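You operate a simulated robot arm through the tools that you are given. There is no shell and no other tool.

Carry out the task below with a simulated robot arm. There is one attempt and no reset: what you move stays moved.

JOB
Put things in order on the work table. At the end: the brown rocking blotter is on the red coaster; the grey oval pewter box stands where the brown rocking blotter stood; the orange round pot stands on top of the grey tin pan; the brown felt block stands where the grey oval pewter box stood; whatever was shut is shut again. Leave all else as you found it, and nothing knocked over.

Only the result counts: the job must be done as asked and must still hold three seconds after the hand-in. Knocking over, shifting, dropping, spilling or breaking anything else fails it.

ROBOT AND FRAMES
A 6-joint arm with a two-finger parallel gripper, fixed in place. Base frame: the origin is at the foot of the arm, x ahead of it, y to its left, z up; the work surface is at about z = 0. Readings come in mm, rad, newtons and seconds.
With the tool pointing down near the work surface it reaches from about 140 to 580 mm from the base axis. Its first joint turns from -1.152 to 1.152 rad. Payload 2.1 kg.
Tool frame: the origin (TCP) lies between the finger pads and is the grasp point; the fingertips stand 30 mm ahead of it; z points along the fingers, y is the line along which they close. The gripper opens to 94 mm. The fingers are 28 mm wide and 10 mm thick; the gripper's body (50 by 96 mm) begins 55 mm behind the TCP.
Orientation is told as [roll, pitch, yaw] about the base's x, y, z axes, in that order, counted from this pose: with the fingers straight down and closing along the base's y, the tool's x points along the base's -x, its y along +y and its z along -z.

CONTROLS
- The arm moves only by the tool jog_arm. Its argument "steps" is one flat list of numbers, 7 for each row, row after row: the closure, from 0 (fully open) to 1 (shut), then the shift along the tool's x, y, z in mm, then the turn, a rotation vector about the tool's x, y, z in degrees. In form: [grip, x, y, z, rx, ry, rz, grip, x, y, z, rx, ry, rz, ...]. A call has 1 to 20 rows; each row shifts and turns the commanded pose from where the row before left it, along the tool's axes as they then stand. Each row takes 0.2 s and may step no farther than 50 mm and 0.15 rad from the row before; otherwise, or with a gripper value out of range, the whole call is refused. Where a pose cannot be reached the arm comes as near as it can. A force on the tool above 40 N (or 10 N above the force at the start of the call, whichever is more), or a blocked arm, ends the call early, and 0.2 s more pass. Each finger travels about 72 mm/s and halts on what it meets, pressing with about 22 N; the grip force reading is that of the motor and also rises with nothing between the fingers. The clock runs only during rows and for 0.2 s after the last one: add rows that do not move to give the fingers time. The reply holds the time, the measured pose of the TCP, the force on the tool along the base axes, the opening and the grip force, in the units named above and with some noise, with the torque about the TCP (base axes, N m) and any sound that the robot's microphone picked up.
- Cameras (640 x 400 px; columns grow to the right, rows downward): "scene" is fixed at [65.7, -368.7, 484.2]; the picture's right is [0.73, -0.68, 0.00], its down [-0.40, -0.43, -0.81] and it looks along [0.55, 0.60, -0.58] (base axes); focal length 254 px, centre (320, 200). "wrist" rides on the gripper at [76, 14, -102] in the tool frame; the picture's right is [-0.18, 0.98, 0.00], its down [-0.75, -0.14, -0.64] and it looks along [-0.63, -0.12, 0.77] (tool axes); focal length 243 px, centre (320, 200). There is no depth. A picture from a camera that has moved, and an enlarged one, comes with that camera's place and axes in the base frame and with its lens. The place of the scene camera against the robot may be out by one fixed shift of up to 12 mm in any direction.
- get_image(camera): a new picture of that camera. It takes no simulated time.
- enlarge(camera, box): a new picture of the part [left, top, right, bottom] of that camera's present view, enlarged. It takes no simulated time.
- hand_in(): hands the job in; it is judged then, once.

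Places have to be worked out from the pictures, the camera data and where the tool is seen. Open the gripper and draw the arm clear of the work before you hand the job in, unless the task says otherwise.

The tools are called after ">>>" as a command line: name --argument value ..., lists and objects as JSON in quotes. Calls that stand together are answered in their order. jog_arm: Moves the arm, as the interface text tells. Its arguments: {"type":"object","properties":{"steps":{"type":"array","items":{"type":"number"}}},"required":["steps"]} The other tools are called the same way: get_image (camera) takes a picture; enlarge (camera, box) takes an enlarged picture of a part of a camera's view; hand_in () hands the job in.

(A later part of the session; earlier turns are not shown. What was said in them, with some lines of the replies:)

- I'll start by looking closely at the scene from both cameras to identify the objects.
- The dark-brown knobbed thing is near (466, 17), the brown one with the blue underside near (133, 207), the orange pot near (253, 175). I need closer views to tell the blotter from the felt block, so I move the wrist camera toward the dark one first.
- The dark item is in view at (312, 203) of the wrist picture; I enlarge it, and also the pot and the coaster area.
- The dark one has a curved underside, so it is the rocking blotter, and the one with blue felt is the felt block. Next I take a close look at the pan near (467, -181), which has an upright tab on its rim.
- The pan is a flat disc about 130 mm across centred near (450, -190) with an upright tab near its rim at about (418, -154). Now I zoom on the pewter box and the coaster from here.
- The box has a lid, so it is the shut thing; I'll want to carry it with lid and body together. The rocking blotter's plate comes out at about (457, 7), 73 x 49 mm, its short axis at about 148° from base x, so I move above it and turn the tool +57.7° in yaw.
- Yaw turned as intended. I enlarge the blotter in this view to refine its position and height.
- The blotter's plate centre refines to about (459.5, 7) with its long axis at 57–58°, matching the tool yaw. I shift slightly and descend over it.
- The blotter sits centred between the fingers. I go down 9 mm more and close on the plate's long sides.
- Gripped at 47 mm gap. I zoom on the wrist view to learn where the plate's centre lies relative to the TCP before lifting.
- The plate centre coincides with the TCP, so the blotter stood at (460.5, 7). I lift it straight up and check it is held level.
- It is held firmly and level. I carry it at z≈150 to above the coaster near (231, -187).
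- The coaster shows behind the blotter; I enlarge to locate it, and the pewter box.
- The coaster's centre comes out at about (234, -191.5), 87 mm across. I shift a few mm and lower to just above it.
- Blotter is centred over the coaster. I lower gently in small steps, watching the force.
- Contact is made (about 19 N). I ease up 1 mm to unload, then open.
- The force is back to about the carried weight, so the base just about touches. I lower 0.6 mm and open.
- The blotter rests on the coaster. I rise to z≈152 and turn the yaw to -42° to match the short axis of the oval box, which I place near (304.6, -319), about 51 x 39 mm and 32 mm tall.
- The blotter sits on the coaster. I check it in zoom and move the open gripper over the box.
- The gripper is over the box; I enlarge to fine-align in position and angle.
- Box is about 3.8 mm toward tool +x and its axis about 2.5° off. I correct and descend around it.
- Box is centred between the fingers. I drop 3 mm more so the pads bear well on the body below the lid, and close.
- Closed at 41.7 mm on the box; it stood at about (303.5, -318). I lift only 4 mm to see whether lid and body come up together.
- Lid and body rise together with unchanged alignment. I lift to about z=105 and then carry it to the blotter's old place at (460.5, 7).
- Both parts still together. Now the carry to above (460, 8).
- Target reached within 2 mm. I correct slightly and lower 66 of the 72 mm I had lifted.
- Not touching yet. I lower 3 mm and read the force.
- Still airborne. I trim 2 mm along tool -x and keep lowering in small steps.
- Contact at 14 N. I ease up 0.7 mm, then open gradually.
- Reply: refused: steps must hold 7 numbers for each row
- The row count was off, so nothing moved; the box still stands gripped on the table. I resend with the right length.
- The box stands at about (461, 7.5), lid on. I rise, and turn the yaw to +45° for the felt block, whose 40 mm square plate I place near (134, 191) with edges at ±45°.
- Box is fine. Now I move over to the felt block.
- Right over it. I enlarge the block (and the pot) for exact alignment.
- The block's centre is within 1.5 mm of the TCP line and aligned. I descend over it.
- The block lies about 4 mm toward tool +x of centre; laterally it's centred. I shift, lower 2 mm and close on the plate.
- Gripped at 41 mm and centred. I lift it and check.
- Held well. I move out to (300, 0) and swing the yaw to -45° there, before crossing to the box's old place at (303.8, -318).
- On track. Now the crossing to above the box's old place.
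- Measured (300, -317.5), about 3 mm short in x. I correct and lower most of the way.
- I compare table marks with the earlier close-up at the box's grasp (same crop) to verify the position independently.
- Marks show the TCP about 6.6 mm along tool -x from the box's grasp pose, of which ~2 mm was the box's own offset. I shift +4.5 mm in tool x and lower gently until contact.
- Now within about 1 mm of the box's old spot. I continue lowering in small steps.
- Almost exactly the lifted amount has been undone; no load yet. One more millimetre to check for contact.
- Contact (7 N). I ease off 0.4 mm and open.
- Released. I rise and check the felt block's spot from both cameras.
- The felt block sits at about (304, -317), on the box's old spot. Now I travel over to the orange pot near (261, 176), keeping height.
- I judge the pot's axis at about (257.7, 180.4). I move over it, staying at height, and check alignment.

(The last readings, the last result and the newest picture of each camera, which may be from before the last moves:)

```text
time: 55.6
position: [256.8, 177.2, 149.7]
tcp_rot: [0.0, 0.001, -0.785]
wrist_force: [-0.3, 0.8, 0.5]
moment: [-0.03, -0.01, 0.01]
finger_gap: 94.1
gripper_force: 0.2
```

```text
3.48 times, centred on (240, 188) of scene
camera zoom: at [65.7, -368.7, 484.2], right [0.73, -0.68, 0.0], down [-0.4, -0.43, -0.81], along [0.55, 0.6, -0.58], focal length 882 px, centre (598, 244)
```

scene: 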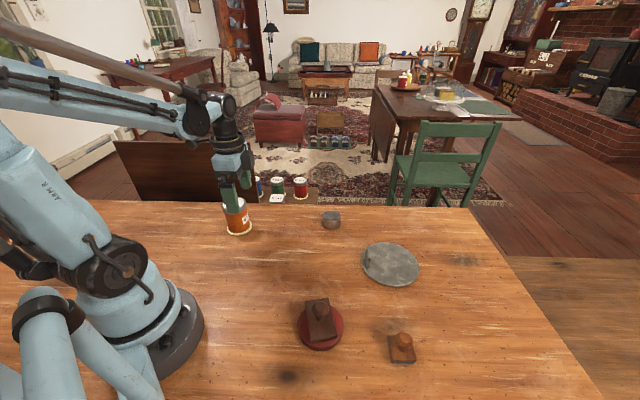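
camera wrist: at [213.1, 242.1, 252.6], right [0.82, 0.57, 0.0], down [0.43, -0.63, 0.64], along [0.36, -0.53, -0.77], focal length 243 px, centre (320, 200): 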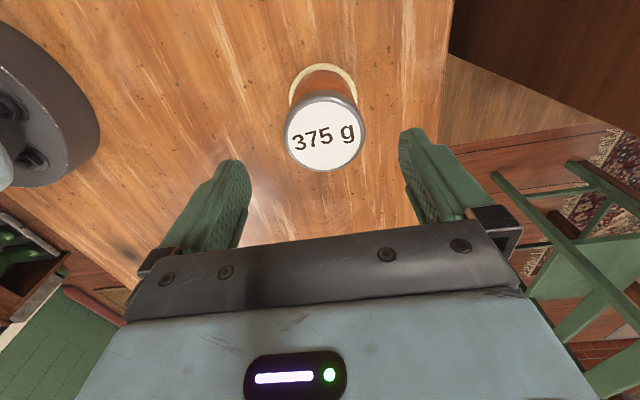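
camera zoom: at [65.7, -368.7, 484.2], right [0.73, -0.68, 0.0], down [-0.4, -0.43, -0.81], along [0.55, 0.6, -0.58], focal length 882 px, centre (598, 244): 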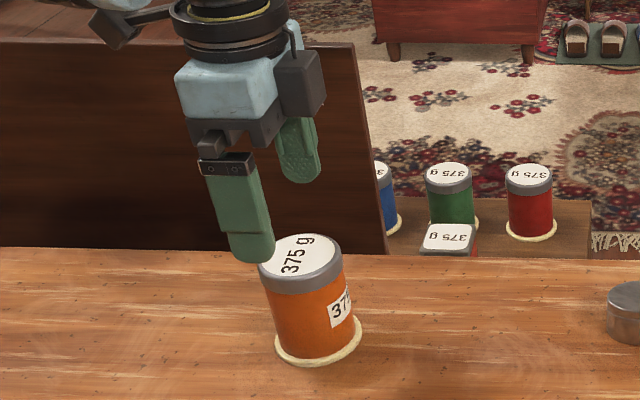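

Alignment is within a few mm; I trim and descend around the pot to z≈50.

>>> jog_arm --steps '[0, 1.7, 3.4, 0, 0, 0, 0, 0, 0, 0, 40, 0, 0, 0, 0, 0, 0, 35, 0, 0, 0, 0, 0, 0, 20, 0, 0, 0, 0, 0, 0, 0, 0, 0, 0]'

>>> get_image --camera "wrist"

>>> enlarge --camera "scene" --box '[190, 150, 290, 250]'

```text
time: 56.8
position: [257.3, 182.9, 57.6]
tcp_rot: [0.0, -0.001, -0.784]
wrist_force: [-0.2, 0.2, 0.4]
moment: [0.0, 0.01, -0.01]
finger_gap: 93.9
gripper_force: 0.0
```

```text
taken
camera wrist: at [213.6, 246.5, 159.5], right [0.82, 0.57, 0.0], down [0.43, -0.63, 0.64], along [0.36, -0.53, -0.77], focal length 243 px, centre (320, 200)
```

wrist: 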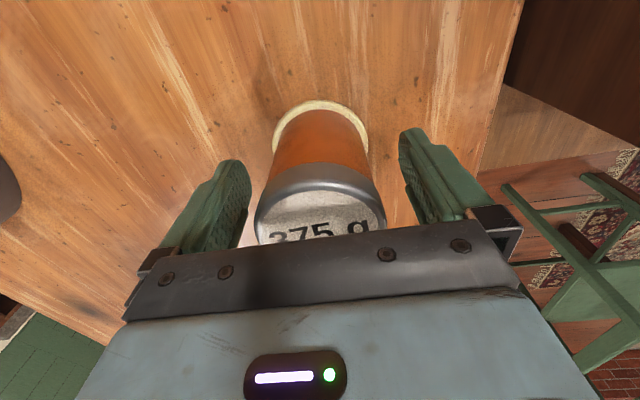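

```text
4.00 times, centred on (240, 200) of scene
camera zoom: at [65.7, -368.7, 484.2], right [0.73, -0.68, 0.0], down [-0.4, -0.43, -0.81], along [0.55, 0.6, -0.58], focal length 1014 px, centre (640, 200)
```

zoom: 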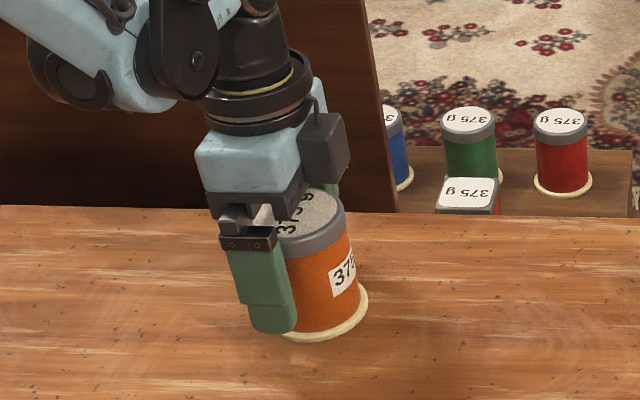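

Centred. I go 10 mm lower (tips ~17 mm above the table, gripper body clear of the pot top) and close.

>>> jog_arm --steps '[0, 0, 0, 10, 0, 0, 0, 0, 0, 0, 0, 0, 0, 0, 0.25, 0, 0, 0, 0, 0, 0, 0.6, 0, 0, 0, 0, 0, 0, 1, 0, 0, 0, 0, 0, 0, 1, 0, 0, 0, 0, 0, 0, 1, 0, 0, 0, 0, 0, 0, 1, 0, 0, 0, 0, 0, 0]'

>>> get_image --camera "wrist"

>>> enlarge --camera "scene" --box '[190, 150, 290, 250]'

```text
time: 58.6
position: [256.8, 183.3, 46.9]
tcp_rot: [0.001, 0.0, -0.785]
wrist_force: [0.1, -0.3, 0.6]
moment: [0.01, 0.04, 0.0]
finger_gap: 63.8
gripper_force: 22.0
```

```text
taken
camera wrist: at [213.1, 246.8, 149.3], right [0.82, 0.57, 0.0], down [0.43, -0.63, 0.64], along [0.36, -0.53, -0.77], focal length 243 px, centre (320, 200)
```

wrist: 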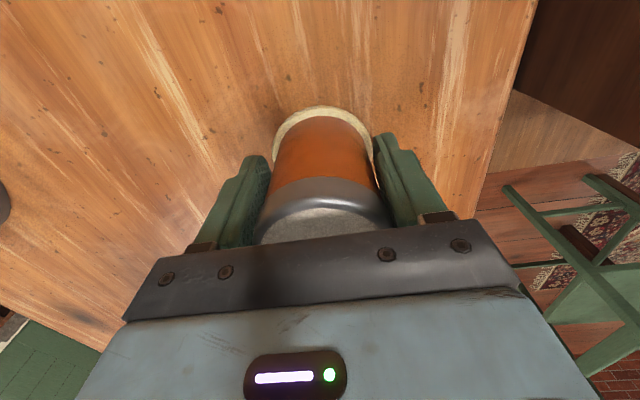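

```text
4.00 times, centred on (240, 200) of scene
camera zoom: at [65.7, -368.7, 484.2], right [0.73, -0.68, 0.0], down [-0.4, -0.43, -0.81], along [0.55, 0.6, -0.58], focal length 1014 px, centre (640, 200)
```

zoom: 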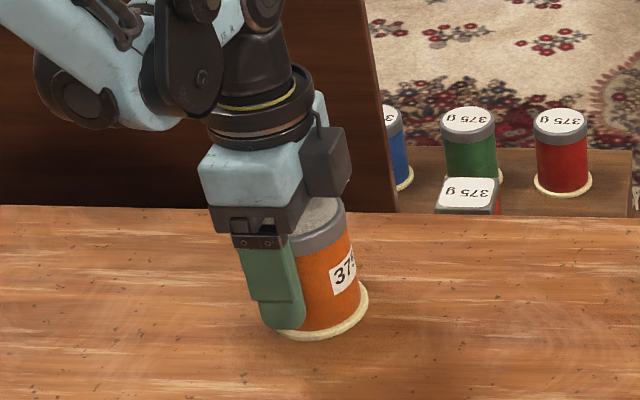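

Gripped at 63.8 mm. I lift 6 mm and check that the whole pot comes along.

>>> jog_arm --steps '[1, 0, 0, -3, 0, 0, 0, 1, 0, 0, -3, 0, 0, 0, 1, 0, 0, 0, 0, 0, 0]'

>>> get_image --camera "wrist"

>>> enlarge --camera "scene" --box '[190, 150, 290, 250]'

```text
time: 59.4
position: [257.3, 184.3, 54.3]
tcp_rot: [0.001, 0.001, -0.784]
wrist_force: [0.4, 0.8, -3.6]
moment: [0.05, 0.03, -0.01]
finger_gap: 63.9
gripper_force: 21.5
```

```text
taken
camera wrist: at [213.2, 247.7, 156.5], right [0.82, 0.57, 0.0], down [0.43, -0.63, 0.64], along [0.36, -0.53, -0.77], focal length 243 px, centre (320, 200)
```

wrist: 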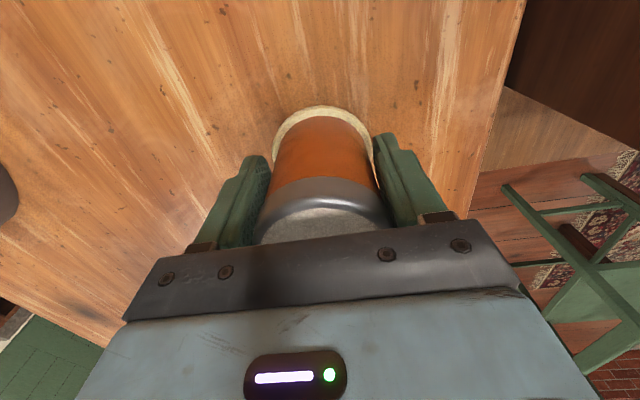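

```text
4.00 times, centred on (240, 200) of scene
camera zoom: at [65.7, -368.7, 484.2], right [0.73, -0.68, 0.0], down [-0.4, -0.43, -0.81], along [0.55, 0.6, -0.58], focal length 1014 px, centre (640, 200)
```

zoom: 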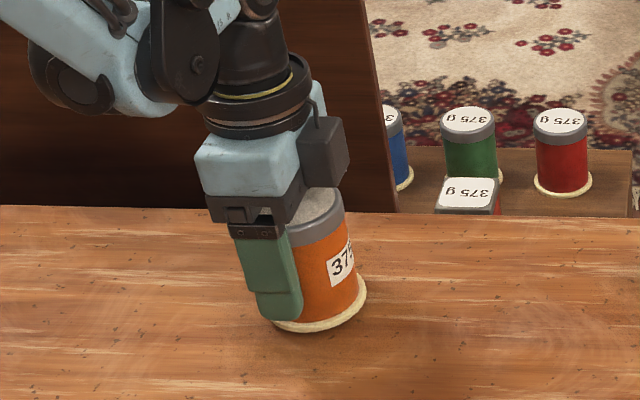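

The whole pot (about 3.7 N) lifts cleanly. I raise it to about 150 mm and carry it over the pan, whose centre I put at about (459.5, -189) with the tab at its (−x, +y) rim.

>>> jog_arm --steps '[1, 0, 0, -30, 0, 0, 0, 1, 0, 0, -40, 0, 0, 0, 1, 0, 0, -30, 0, 0, 0, 1, 0, 0, 0, 0, 0, 0, 1, -40.94, -12.06, 0, 0, 0, 0, 1, -40.94, -12.06, 0, 0, 0, 0, 1, -40.94, -12.06, 0, 0, 0, 0, 1, -40.94, -12.06, 0, 0, 0, 0, 1, -40.94, -12.06, 0, 0, 0, 0, 1, 0, 0, 0, 0, 0, 0]'

>>> get_image --camera "wrist"

>>> get_image --camera "scene"

```text
time: 61.6
position: [358.7, -1.4, 155.4]
tcp_rot: [0.0, 0.0, -0.785]
wrist_force: [-0.7, -0.1, -3.7]
moment: [0.0, 0.03, 0.01]
finger_gap: 64.1
gripper_force: 22.5
```

```text
taken
camera wrist: at [314.3, 61.5, 257.7], right [0.82, 0.57, 0.0], down [0.43, -0.63, 0.64], along [0.36, -0.53, -0.77], focal length 243 px, centre (320, 200)
```

wrist: 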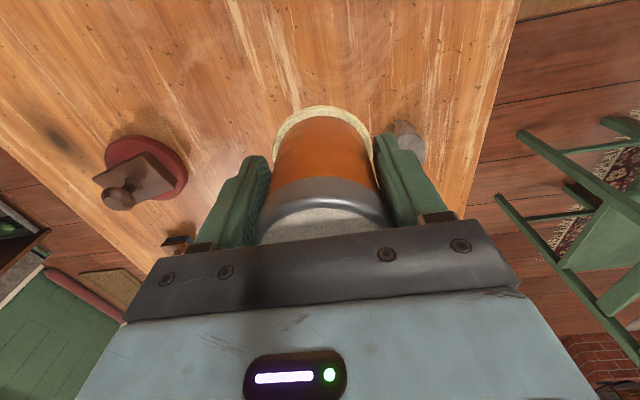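

```text
taken
```

scene: 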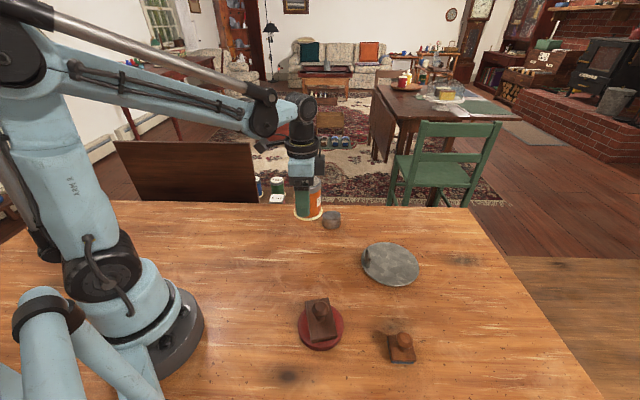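

Pot is steady and level. I continue to above the pan.

>>> jog_arm --steps '[1, -40.94, -12.06, 0, 0, 0, 0, 1, -40.94, -12.06, 0, 0, 0, 0, 1, -40.94, -12.06, 0, 0, 0, 0, 1, -40.94, -12.06, 0, 0, 0, 0, 1, -40.94, -12.06, 0, 0, 0, 0, 1, 0, 0, 0, 0, 0, 0, 1, 0, 0, 0, 0, 0, 0]'

>>> get_image --camera "wrist"

>>> get_image --camera "scene"

```text
time: 63.2
position: [460.6, -188.0, 157.1]
tcp_rot: [0.0, 0.001, -0.784]
wrist_force: [0.4, -0.9, -4.2]
moment: [0.03, 0.0, -0.01]
finger_gap: 64.1
gripper_force: 22.3
```

```text
taken
camera wrist: at [417.1, -125.1, 257.3], right [0.82, 0.57, 0.0], down [0.43, -0.63, 0.64], along [0.36, -0.53, -0.77], focal length 243 px, centre (320, 200)
```

wrist: 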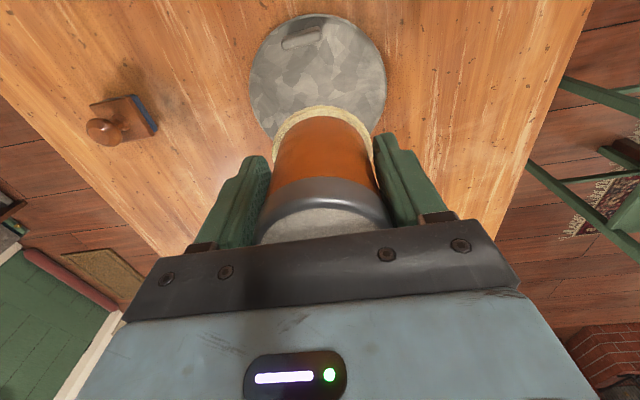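

```text
taken
```

scene: 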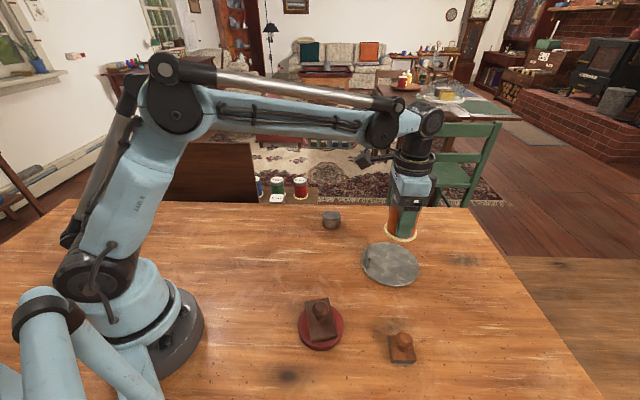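

The pan shows well behind the pot. I enlarge to locate its centre and the tab.

>>> enlarge --camera "wrist" --box '[240, 0, 400, 140]'

>>> enlarge --camera "scene" --box '[345, 190, 435, 300]'

```text
2.86 times, centred on (320, 70) of wrist
camera zoom: at [417.1, -125.1, 257.3], right [0.82, 0.57, 0.0], down [0.43, -0.63, 0.64], along [0.36, -0.53, -0.77], focal length 693 px, centre (320, 571)
```

zoom: 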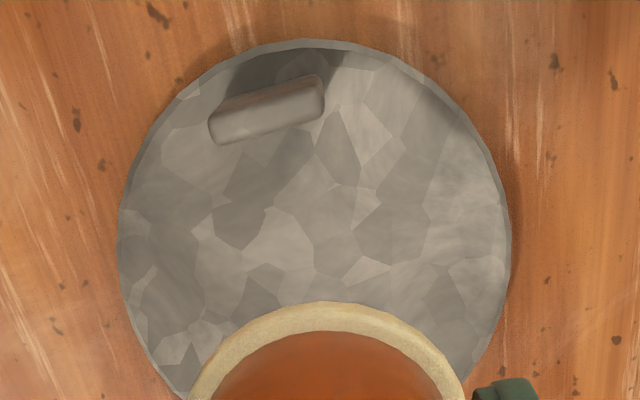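

```text
3.64 times, centred on (390, 245) of scene
camera zoom: at [65.7, -368.7, 484.2], right [0.73, -0.68, 0.0], down [-0.4, -0.43, -0.81], along [0.55, 0.6, -0.58], focal length 922 px, centre (66, 36)
```

zoom: 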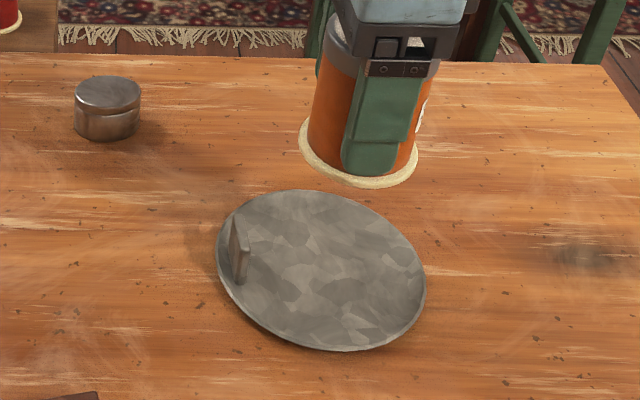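

The pot's axis sits ~6.5 mm toward tool -x in the grip, and the pan's centre is ~3.3 mm toward tool -y. I shift the TCP by (+5.3, -3.4) in tool axes and lower to leave about 15–20 mm gap, then check.

>>> jog_arm --steps '[1, 5.3, -3.4, 0, 0, 0, 0, 1, 0, 0, 35, 0, 0, 0, 1, 0, 0, 30, 0, 0, 0, 1, 0, 0, 15, 0, 0, 0, 1, 0, 0, 0, 0, 0, 0]'

>>> enlarge --camera "wrist" --box '[220, 0, 420, 180]'

>>> enlarge --camera "scene" --box '[345, 190, 435, 300]'

```text
time: 64.4
position: [456.3, -189.0, 74.9]
tcp_rot: [0.0, -0.001, -0.784]
wrist_force: [-0.2, -0.1, -3.9]
moment: [0.01, 0.03, 0.01]
finger_gap: 63.9
gripper_force: 21.6
```

```text
2.22 times, centred on (320, 90) of wrist
camera zoom: at [412.4, -124.1, 176.8], right [0.82, 0.57, 0.0], down [0.43, -0.63, 0.64], along [0.36, -0.53, -0.77], focal length 539 px, centre (320, 444)
```

zoom: 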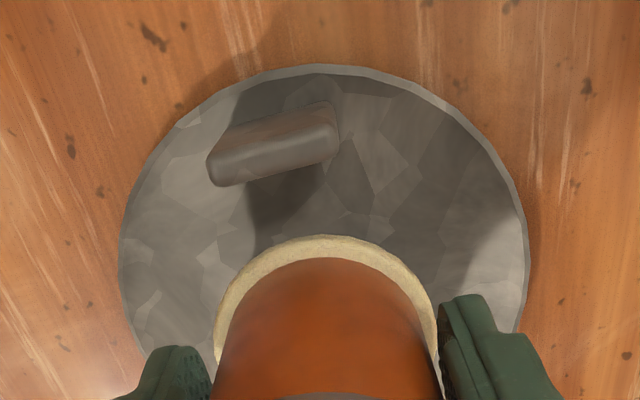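

```text
3.64 times, centred on (390, 245) of scene
camera zoom: at [65.7, -368.7, 484.2], right [0.73, -0.68, 0.0], down [-0.4, -0.43, -0.81], along [0.55, 0.6, -0.58], focal length 922 px, centre (66, 36)
```

zoom: 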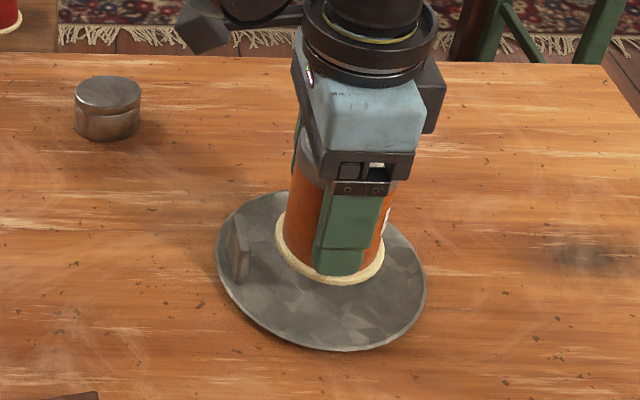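

Pot and pan axes agree to within ~4 mm (pot slightly away from the tab, as wanted). A 2 mm trim and I continue lowering.

>>> jog_arm --steps '[1, 1.5, -2, 0, 0, 0, 0, 1, 0, 0, 8, 0, 0, 0, 1, 0, 0, 5, 0, 0, 0, 1, 0, 0, 0, 0, 0, 0]'

>>> enlarge --camera "scene" --box '[345, 210, 435, 300]'

```text
time: 65.4
position: [453.6, -189.4, 61.2]
tcp_rot: [-0.001, -0.001, -0.784]
wrist_force: [-0.2, 0.3, -3.5]
moment: [0.01, 0.01, -0.02]
finger_gap: 64.2
gripper_force: 22.3
```

```text
4.44 times, centred on (390, 255) of scene
camera zoom: at [65.7, -368.7, 484.2], right [0.73, -0.68, 0.0], down [-0.4, -0.43, -0.81], along [0.55, 0.6, -0.58], focal length 1127 px, centre (9, -44)
```

zoom: 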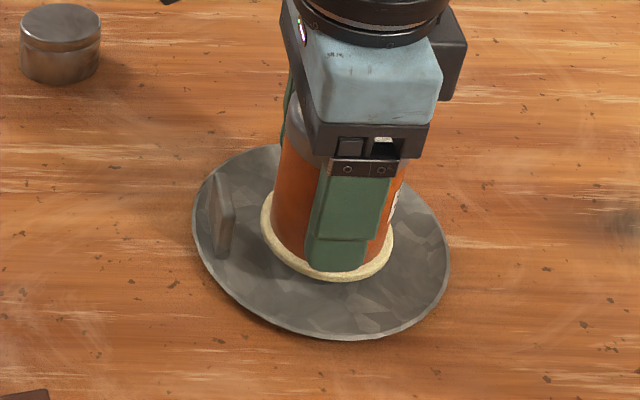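

Bottom of the pot is about 8–10 mm above the pan now. I lower in small steps watching the force.

>>> jog_arm --steps '[1, 0, 0, 3, 0, 0, 0, 1, 0, 0, 1, 0, 0, 0, 1, 0, 0, 0, 0, 0, 0]'

```text
time: 66.2
position: [452.0, -190.0, 58.0]
tcp_rot: [0.001, 0.0, -0.784]
wrist_force: [-0.1, -0.5, -4.2]
moment: [0.05, 0.03, -0.04]
finger_gap: 64.0
gripper_force: 21.9
```

>>> jog_arm --steps '[1, 0, 0, 1.5, 0, 0, 0, 1, 0, 0, 1, 0, 0, 0, 1, 0, 0, 0, 0, 0, 0]'

>>> enlarge --camera "scene" --box '[355, 225, 425, 295]'

```text
time: 67.0
position: [452.2, -189.1, 55.9]
tcp_rot: [0.0, 0.0, -0.783]
wrist_force: [0.4, -0.2, -4.3]
moment: [0.02, 0.01, -0.01]
finger_gap: 63.9
gripper_force: 21.8
```

```text
5.71 times, centred on (390, 260) of scene
camera zoom: at [65.7, -368.7, 484.2], right [0.73, -0.68, 0.0], down [-0.4, -0.43, -0.81], along [0.55, 0.6, -0.58], focal length 1449 px, centre (-80, -143)
```

zoom: 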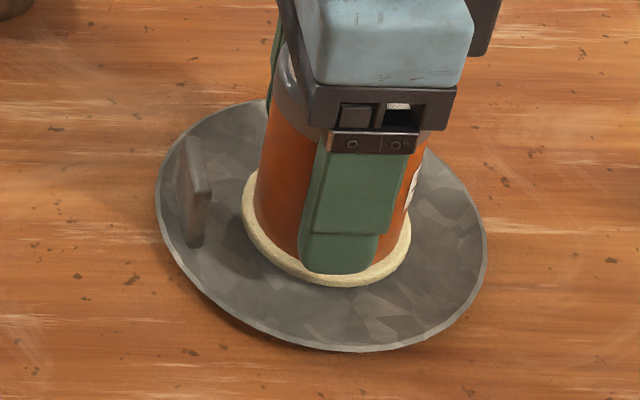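

Still hanging freely (−4 N). Continue down.

>>> jog_arm --steps '[1, 0, 0, 1.2, 0, 0, 0, 1, 0, 0, 1, 0, 0, 0, 1, 0, 0, 0, 0, 0, 0]'

```text
time: 67.8
position: [452.4, -188.7, 53.5]
tcp_rot: [-0.001, -0.001, -0.784]
wrist_force: [0.2, 0.5, -4.0]
moment: [0.01, -0.01, 0.01]
finger_gap: 64.0
gripper_force: 21.8
```

>>> jog_arm --steps '[1, 0, 0, 1, 0, 0, 0, 1, 0, 0, 0.8, 0, 0, 0, 1, 0, 0, 0, 0, 0, 0]'

>>> enlarge --camera "scene" --box '[355, 225, 425, 295]'

```text
time: 68.6
position: [452.0, -189.3, 52.9]
tcp_rot: [-0.001, 0.001, -0.783]
wrist_force: [-0.3, 0.6, 14.0]
moment: [-0.04, -0.01, 0.07]
finger_gap: 64.0
gripper_force: 22.0
```

```text
5.71 times, centred on (390, 260) of scene
camera zoom: at [65.7, -368.7, 484.2], right [0.73, -0.68, 0.0], down [-0.4, -0.43, -0.81], along [0.55, 0.6, -0.58], focal length 1449 px, centre (-80, -143)
```

zoom: 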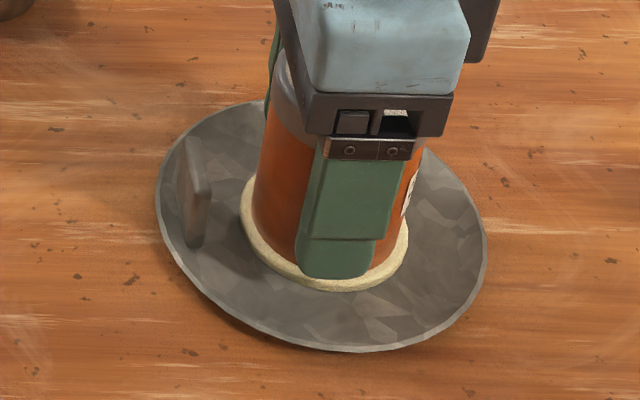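

Contact (14 N) with the pot well inside the pan and clear of the tab. I ease 0.6 mm and open.

>>> jog_arm --steps '[1, 0, 0, -0.6, 0, 0, 0, 1, 0, 0, 0, 0, 0, 0, 0.3, 0, 0, 0, 0, 0, 0, 0.15, 0, 0, 0, 0, 0, 0, 0, 0, 0, 0, 0, 0, 0, 0, 0, 0, 0, 0, 0, 0]'

>>> get_image --camera "wrist"

>>> enlarge --camera "scene" --box '[345, 200, 435, 300]'

```text
time: 70.0
position: [452.2, -188.3, 52.1]
tcp_rot: [0.0, -0.001, -0.783]
wrist_force: [0.3, 0.0, -0.9]
moment: [-0.01, -0.02, 0.01]
finger_gap: 93.6
gripper_force: 0.1
```

```text
taken
camera wrist: at [409.3, -125.4, 154.7], right [0.82, 0.57, 0.0], down [0.43, -0.63, 0.64], along [0.36, -0.53, -0.77], focal length 243 px, centre (320, 200)
```

wrist: 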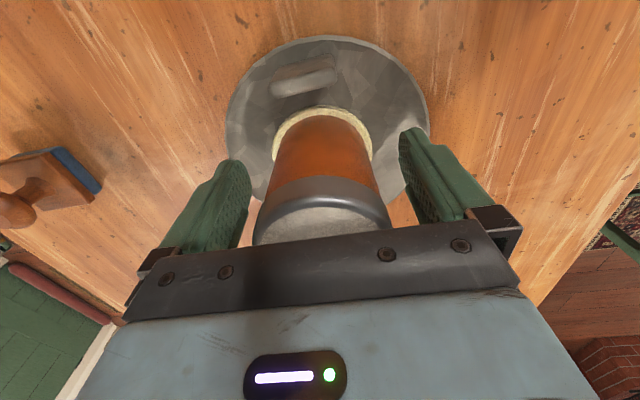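

```text
4.00 times, centred on (390, 250) of scene
camera zoom: at [65.7, -368.7, 484.2], right [0.73, -0.68, 0.0], down [-0.4, -0.43, -0.81], along [0.55, 0.6, -0.58], focal length 1014 px, centre (40, 0)
```

zoom: 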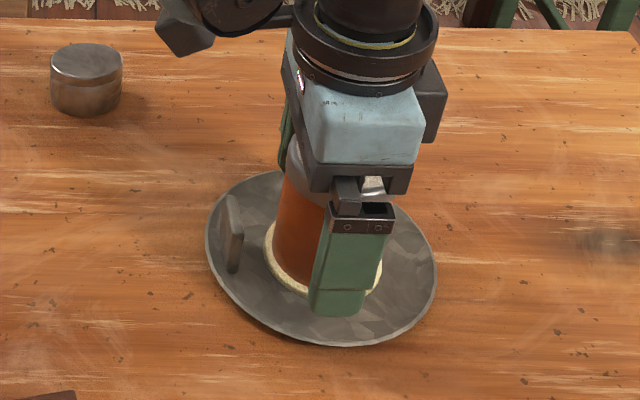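

Released; the pot stands on the pan. I rise straight up and draw the arm back clear.

>>> jog_arm --steps '[0, 0, 0, -15, 0, 0, 0, 0, 0, 0, -35, 0, 0, 0, 0, 0, 0, -45, 0, 0, 0, 0, 0, 0, -45, 0, 0, 0, 0, 0, 0, -45, 0, 0, 0, 0, 0, 0, -40, 0, 0, 0, 0, 0, 0, 0, 0, 0, 0]'

>>> get_image --camera "wrist"

>>> get_image --camera "scene"

```text
time: 71.6
position: [451.1, -191.5, 280.5]
tcp_rot: [-0.001, -0.002, -0.783]
wrist_force: [0.9, 1.1, -0.7]
moment: [0.03, 0.0, 0.02]
finger_gap: 94.0
gripper_force: 0.0
```

```text
taken
camera wrist: at [407.9, -128.0, 382.1], right [0.82, 0.57, 0.0], down [0.43, -0.63, 0.64], along [0.36, -0.53, -0.77], focal length 243 px, centre (320, 200)
```

wrist: 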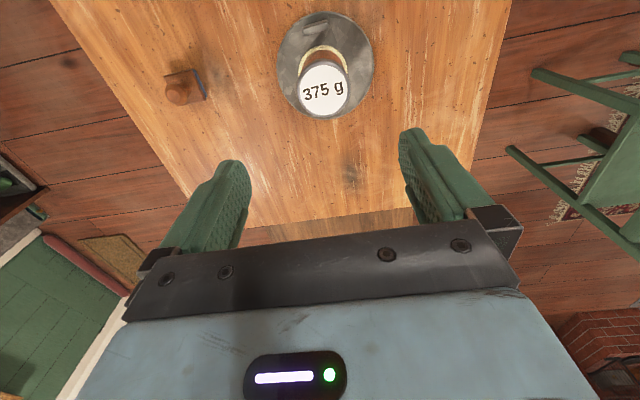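

```text
taken
```

scene: 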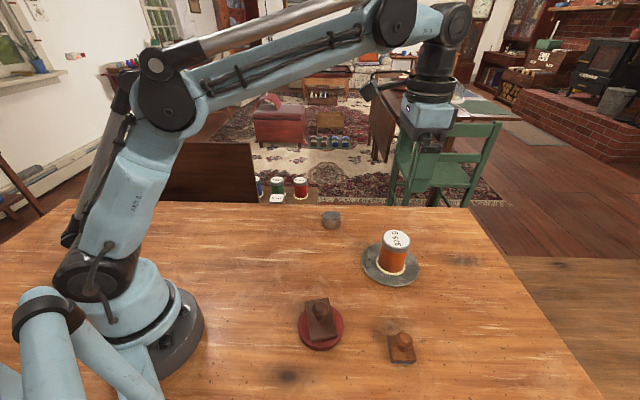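

Everything looks in place. I move the arm back and check each item in zoom.

>>> jog_arm --steps '[0, 42.6, -10.4, -3, 0, 0, 0, 0, 42.6, -10.4, -3, 0, 0, 0, 0, 42.6, -10.4, -3, 0, 0, 0, 0, 42.6, -10.4, -3, 0, 0, 0, 0, 0, 0, 0, 0, 0, 0, 0, 0, 0, 0, 0, 0, 0]'

>>> enlarge --camera "scene" --box '[345, 210, 435, 300]'

>>> enlarge --camera "scene" --box '[285, 280, 435, 380]'

>>> enlarge --camera "scene" --box '[300, 190, 364, 240]'

>>> get_image --camera "scene"

```text
time: 73.0
position: [301.9, -102.2, 290.6]
tcp_rot: [-0.001, -0.002, -0.784]
wrist_force: [0.5, 0.1, 0.6]
moment: [0.01, 0.01, 0.02]
finger_gap: 93.9
gripper_force: 0.1
```

```text
4.44 times, centred on (390, 255) of scene
camera zoom: at [65.7, -368.7, 484.2], right [0.73, -0.68, 0.0], down [-0.4, -0.43, -0.81], along [0.55, 0.6, -0.58], focal length 1127 px, centre (9, -44)
```

zoom: 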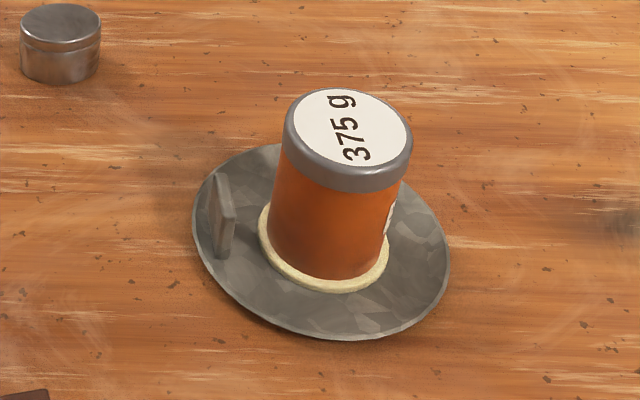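

```text
4.00 times, centred on (360, 330) of scene
camera zoom: at [65.7, -368.7, 484.2], right [0.73, -0.68, 0.0], down [-0.4, -0.43, -0.81], along [0.55, 0.6, -0.58], focal length 1014 px, centre (160, -320)
```

zoom: 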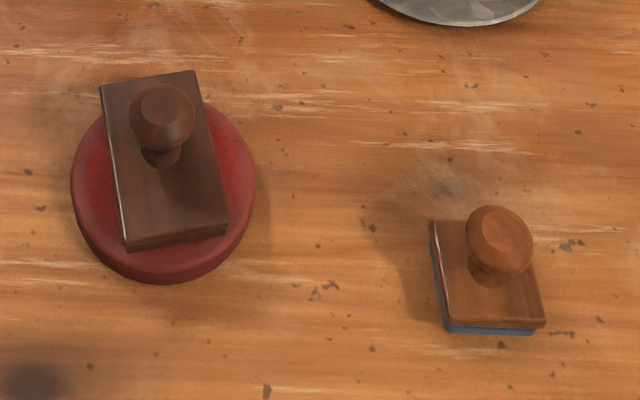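

```text
8.00 times, centred on (332, 215) of scene
camera zoom: at [65.7, -368.7, 484.2], right [0.73, -0.68, 0.0], down [-0.4, -0.43, -0.81], along [0.55, 0.6, -0.58], focal length 2029 px, centre (224, 80)
```

zoom: 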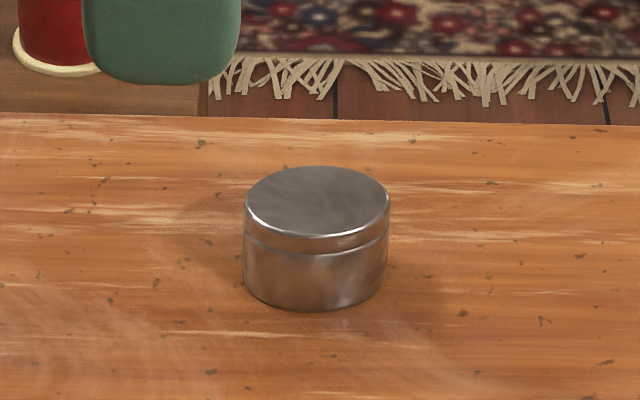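

```text
taken
```

scene: 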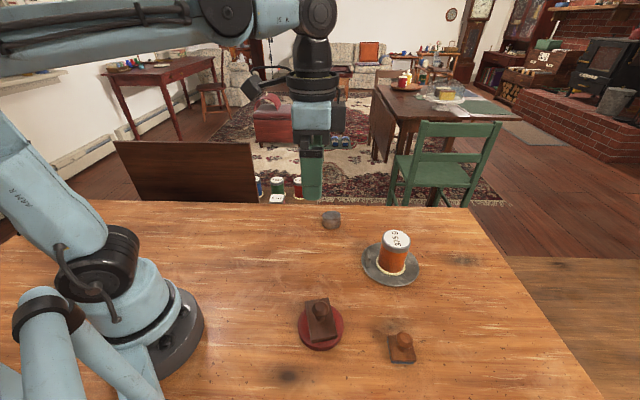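

All checks agree: the blotter is centred on the coaster, the lidded box stands on the blotter's old spot, the felt block on the box's old spot, and the pot upright on the pan clear of its tab. The gripper is open and the arm is clear, so I hand in.

>>> hand_in

```text
The job is handed in.
```

I moved all four things and handed the job in. I haven't been told how it was judged; the checks below are my own, from the pictures just before hand-in.

| Item | Where it is now | Check |
|---|---|---|
| Brown rocking blotter | On the red coaster | Upright and roughly centred |
| Grey oval pewter box | Where the blotter stood, about (461, 7) | Within about 3 mm; lid still on |
| Brown felt block | Where the pewter box stood, about (304, -317) | Within about 1–2 mm |
| Orange round pot | On the grey tin pan | Upright, near the centre, clear of the pan's tab |

- **Which was which:** the table had two brown knobbed items. I took the dark one with the curved underside as the rocking blotter, and the one with the blue felt underside as the felt block.
- **Shut things:** the only thing I took as shut was the pewter box. I lifted it lid and body together, so it never opened. The pot's grey cap also stayed on.
- **Everything else:** nothing was knocked over or dropped, and the pan, coaster and the rest stayed where they were. I left the gripper open and the arm raised clear of the table.
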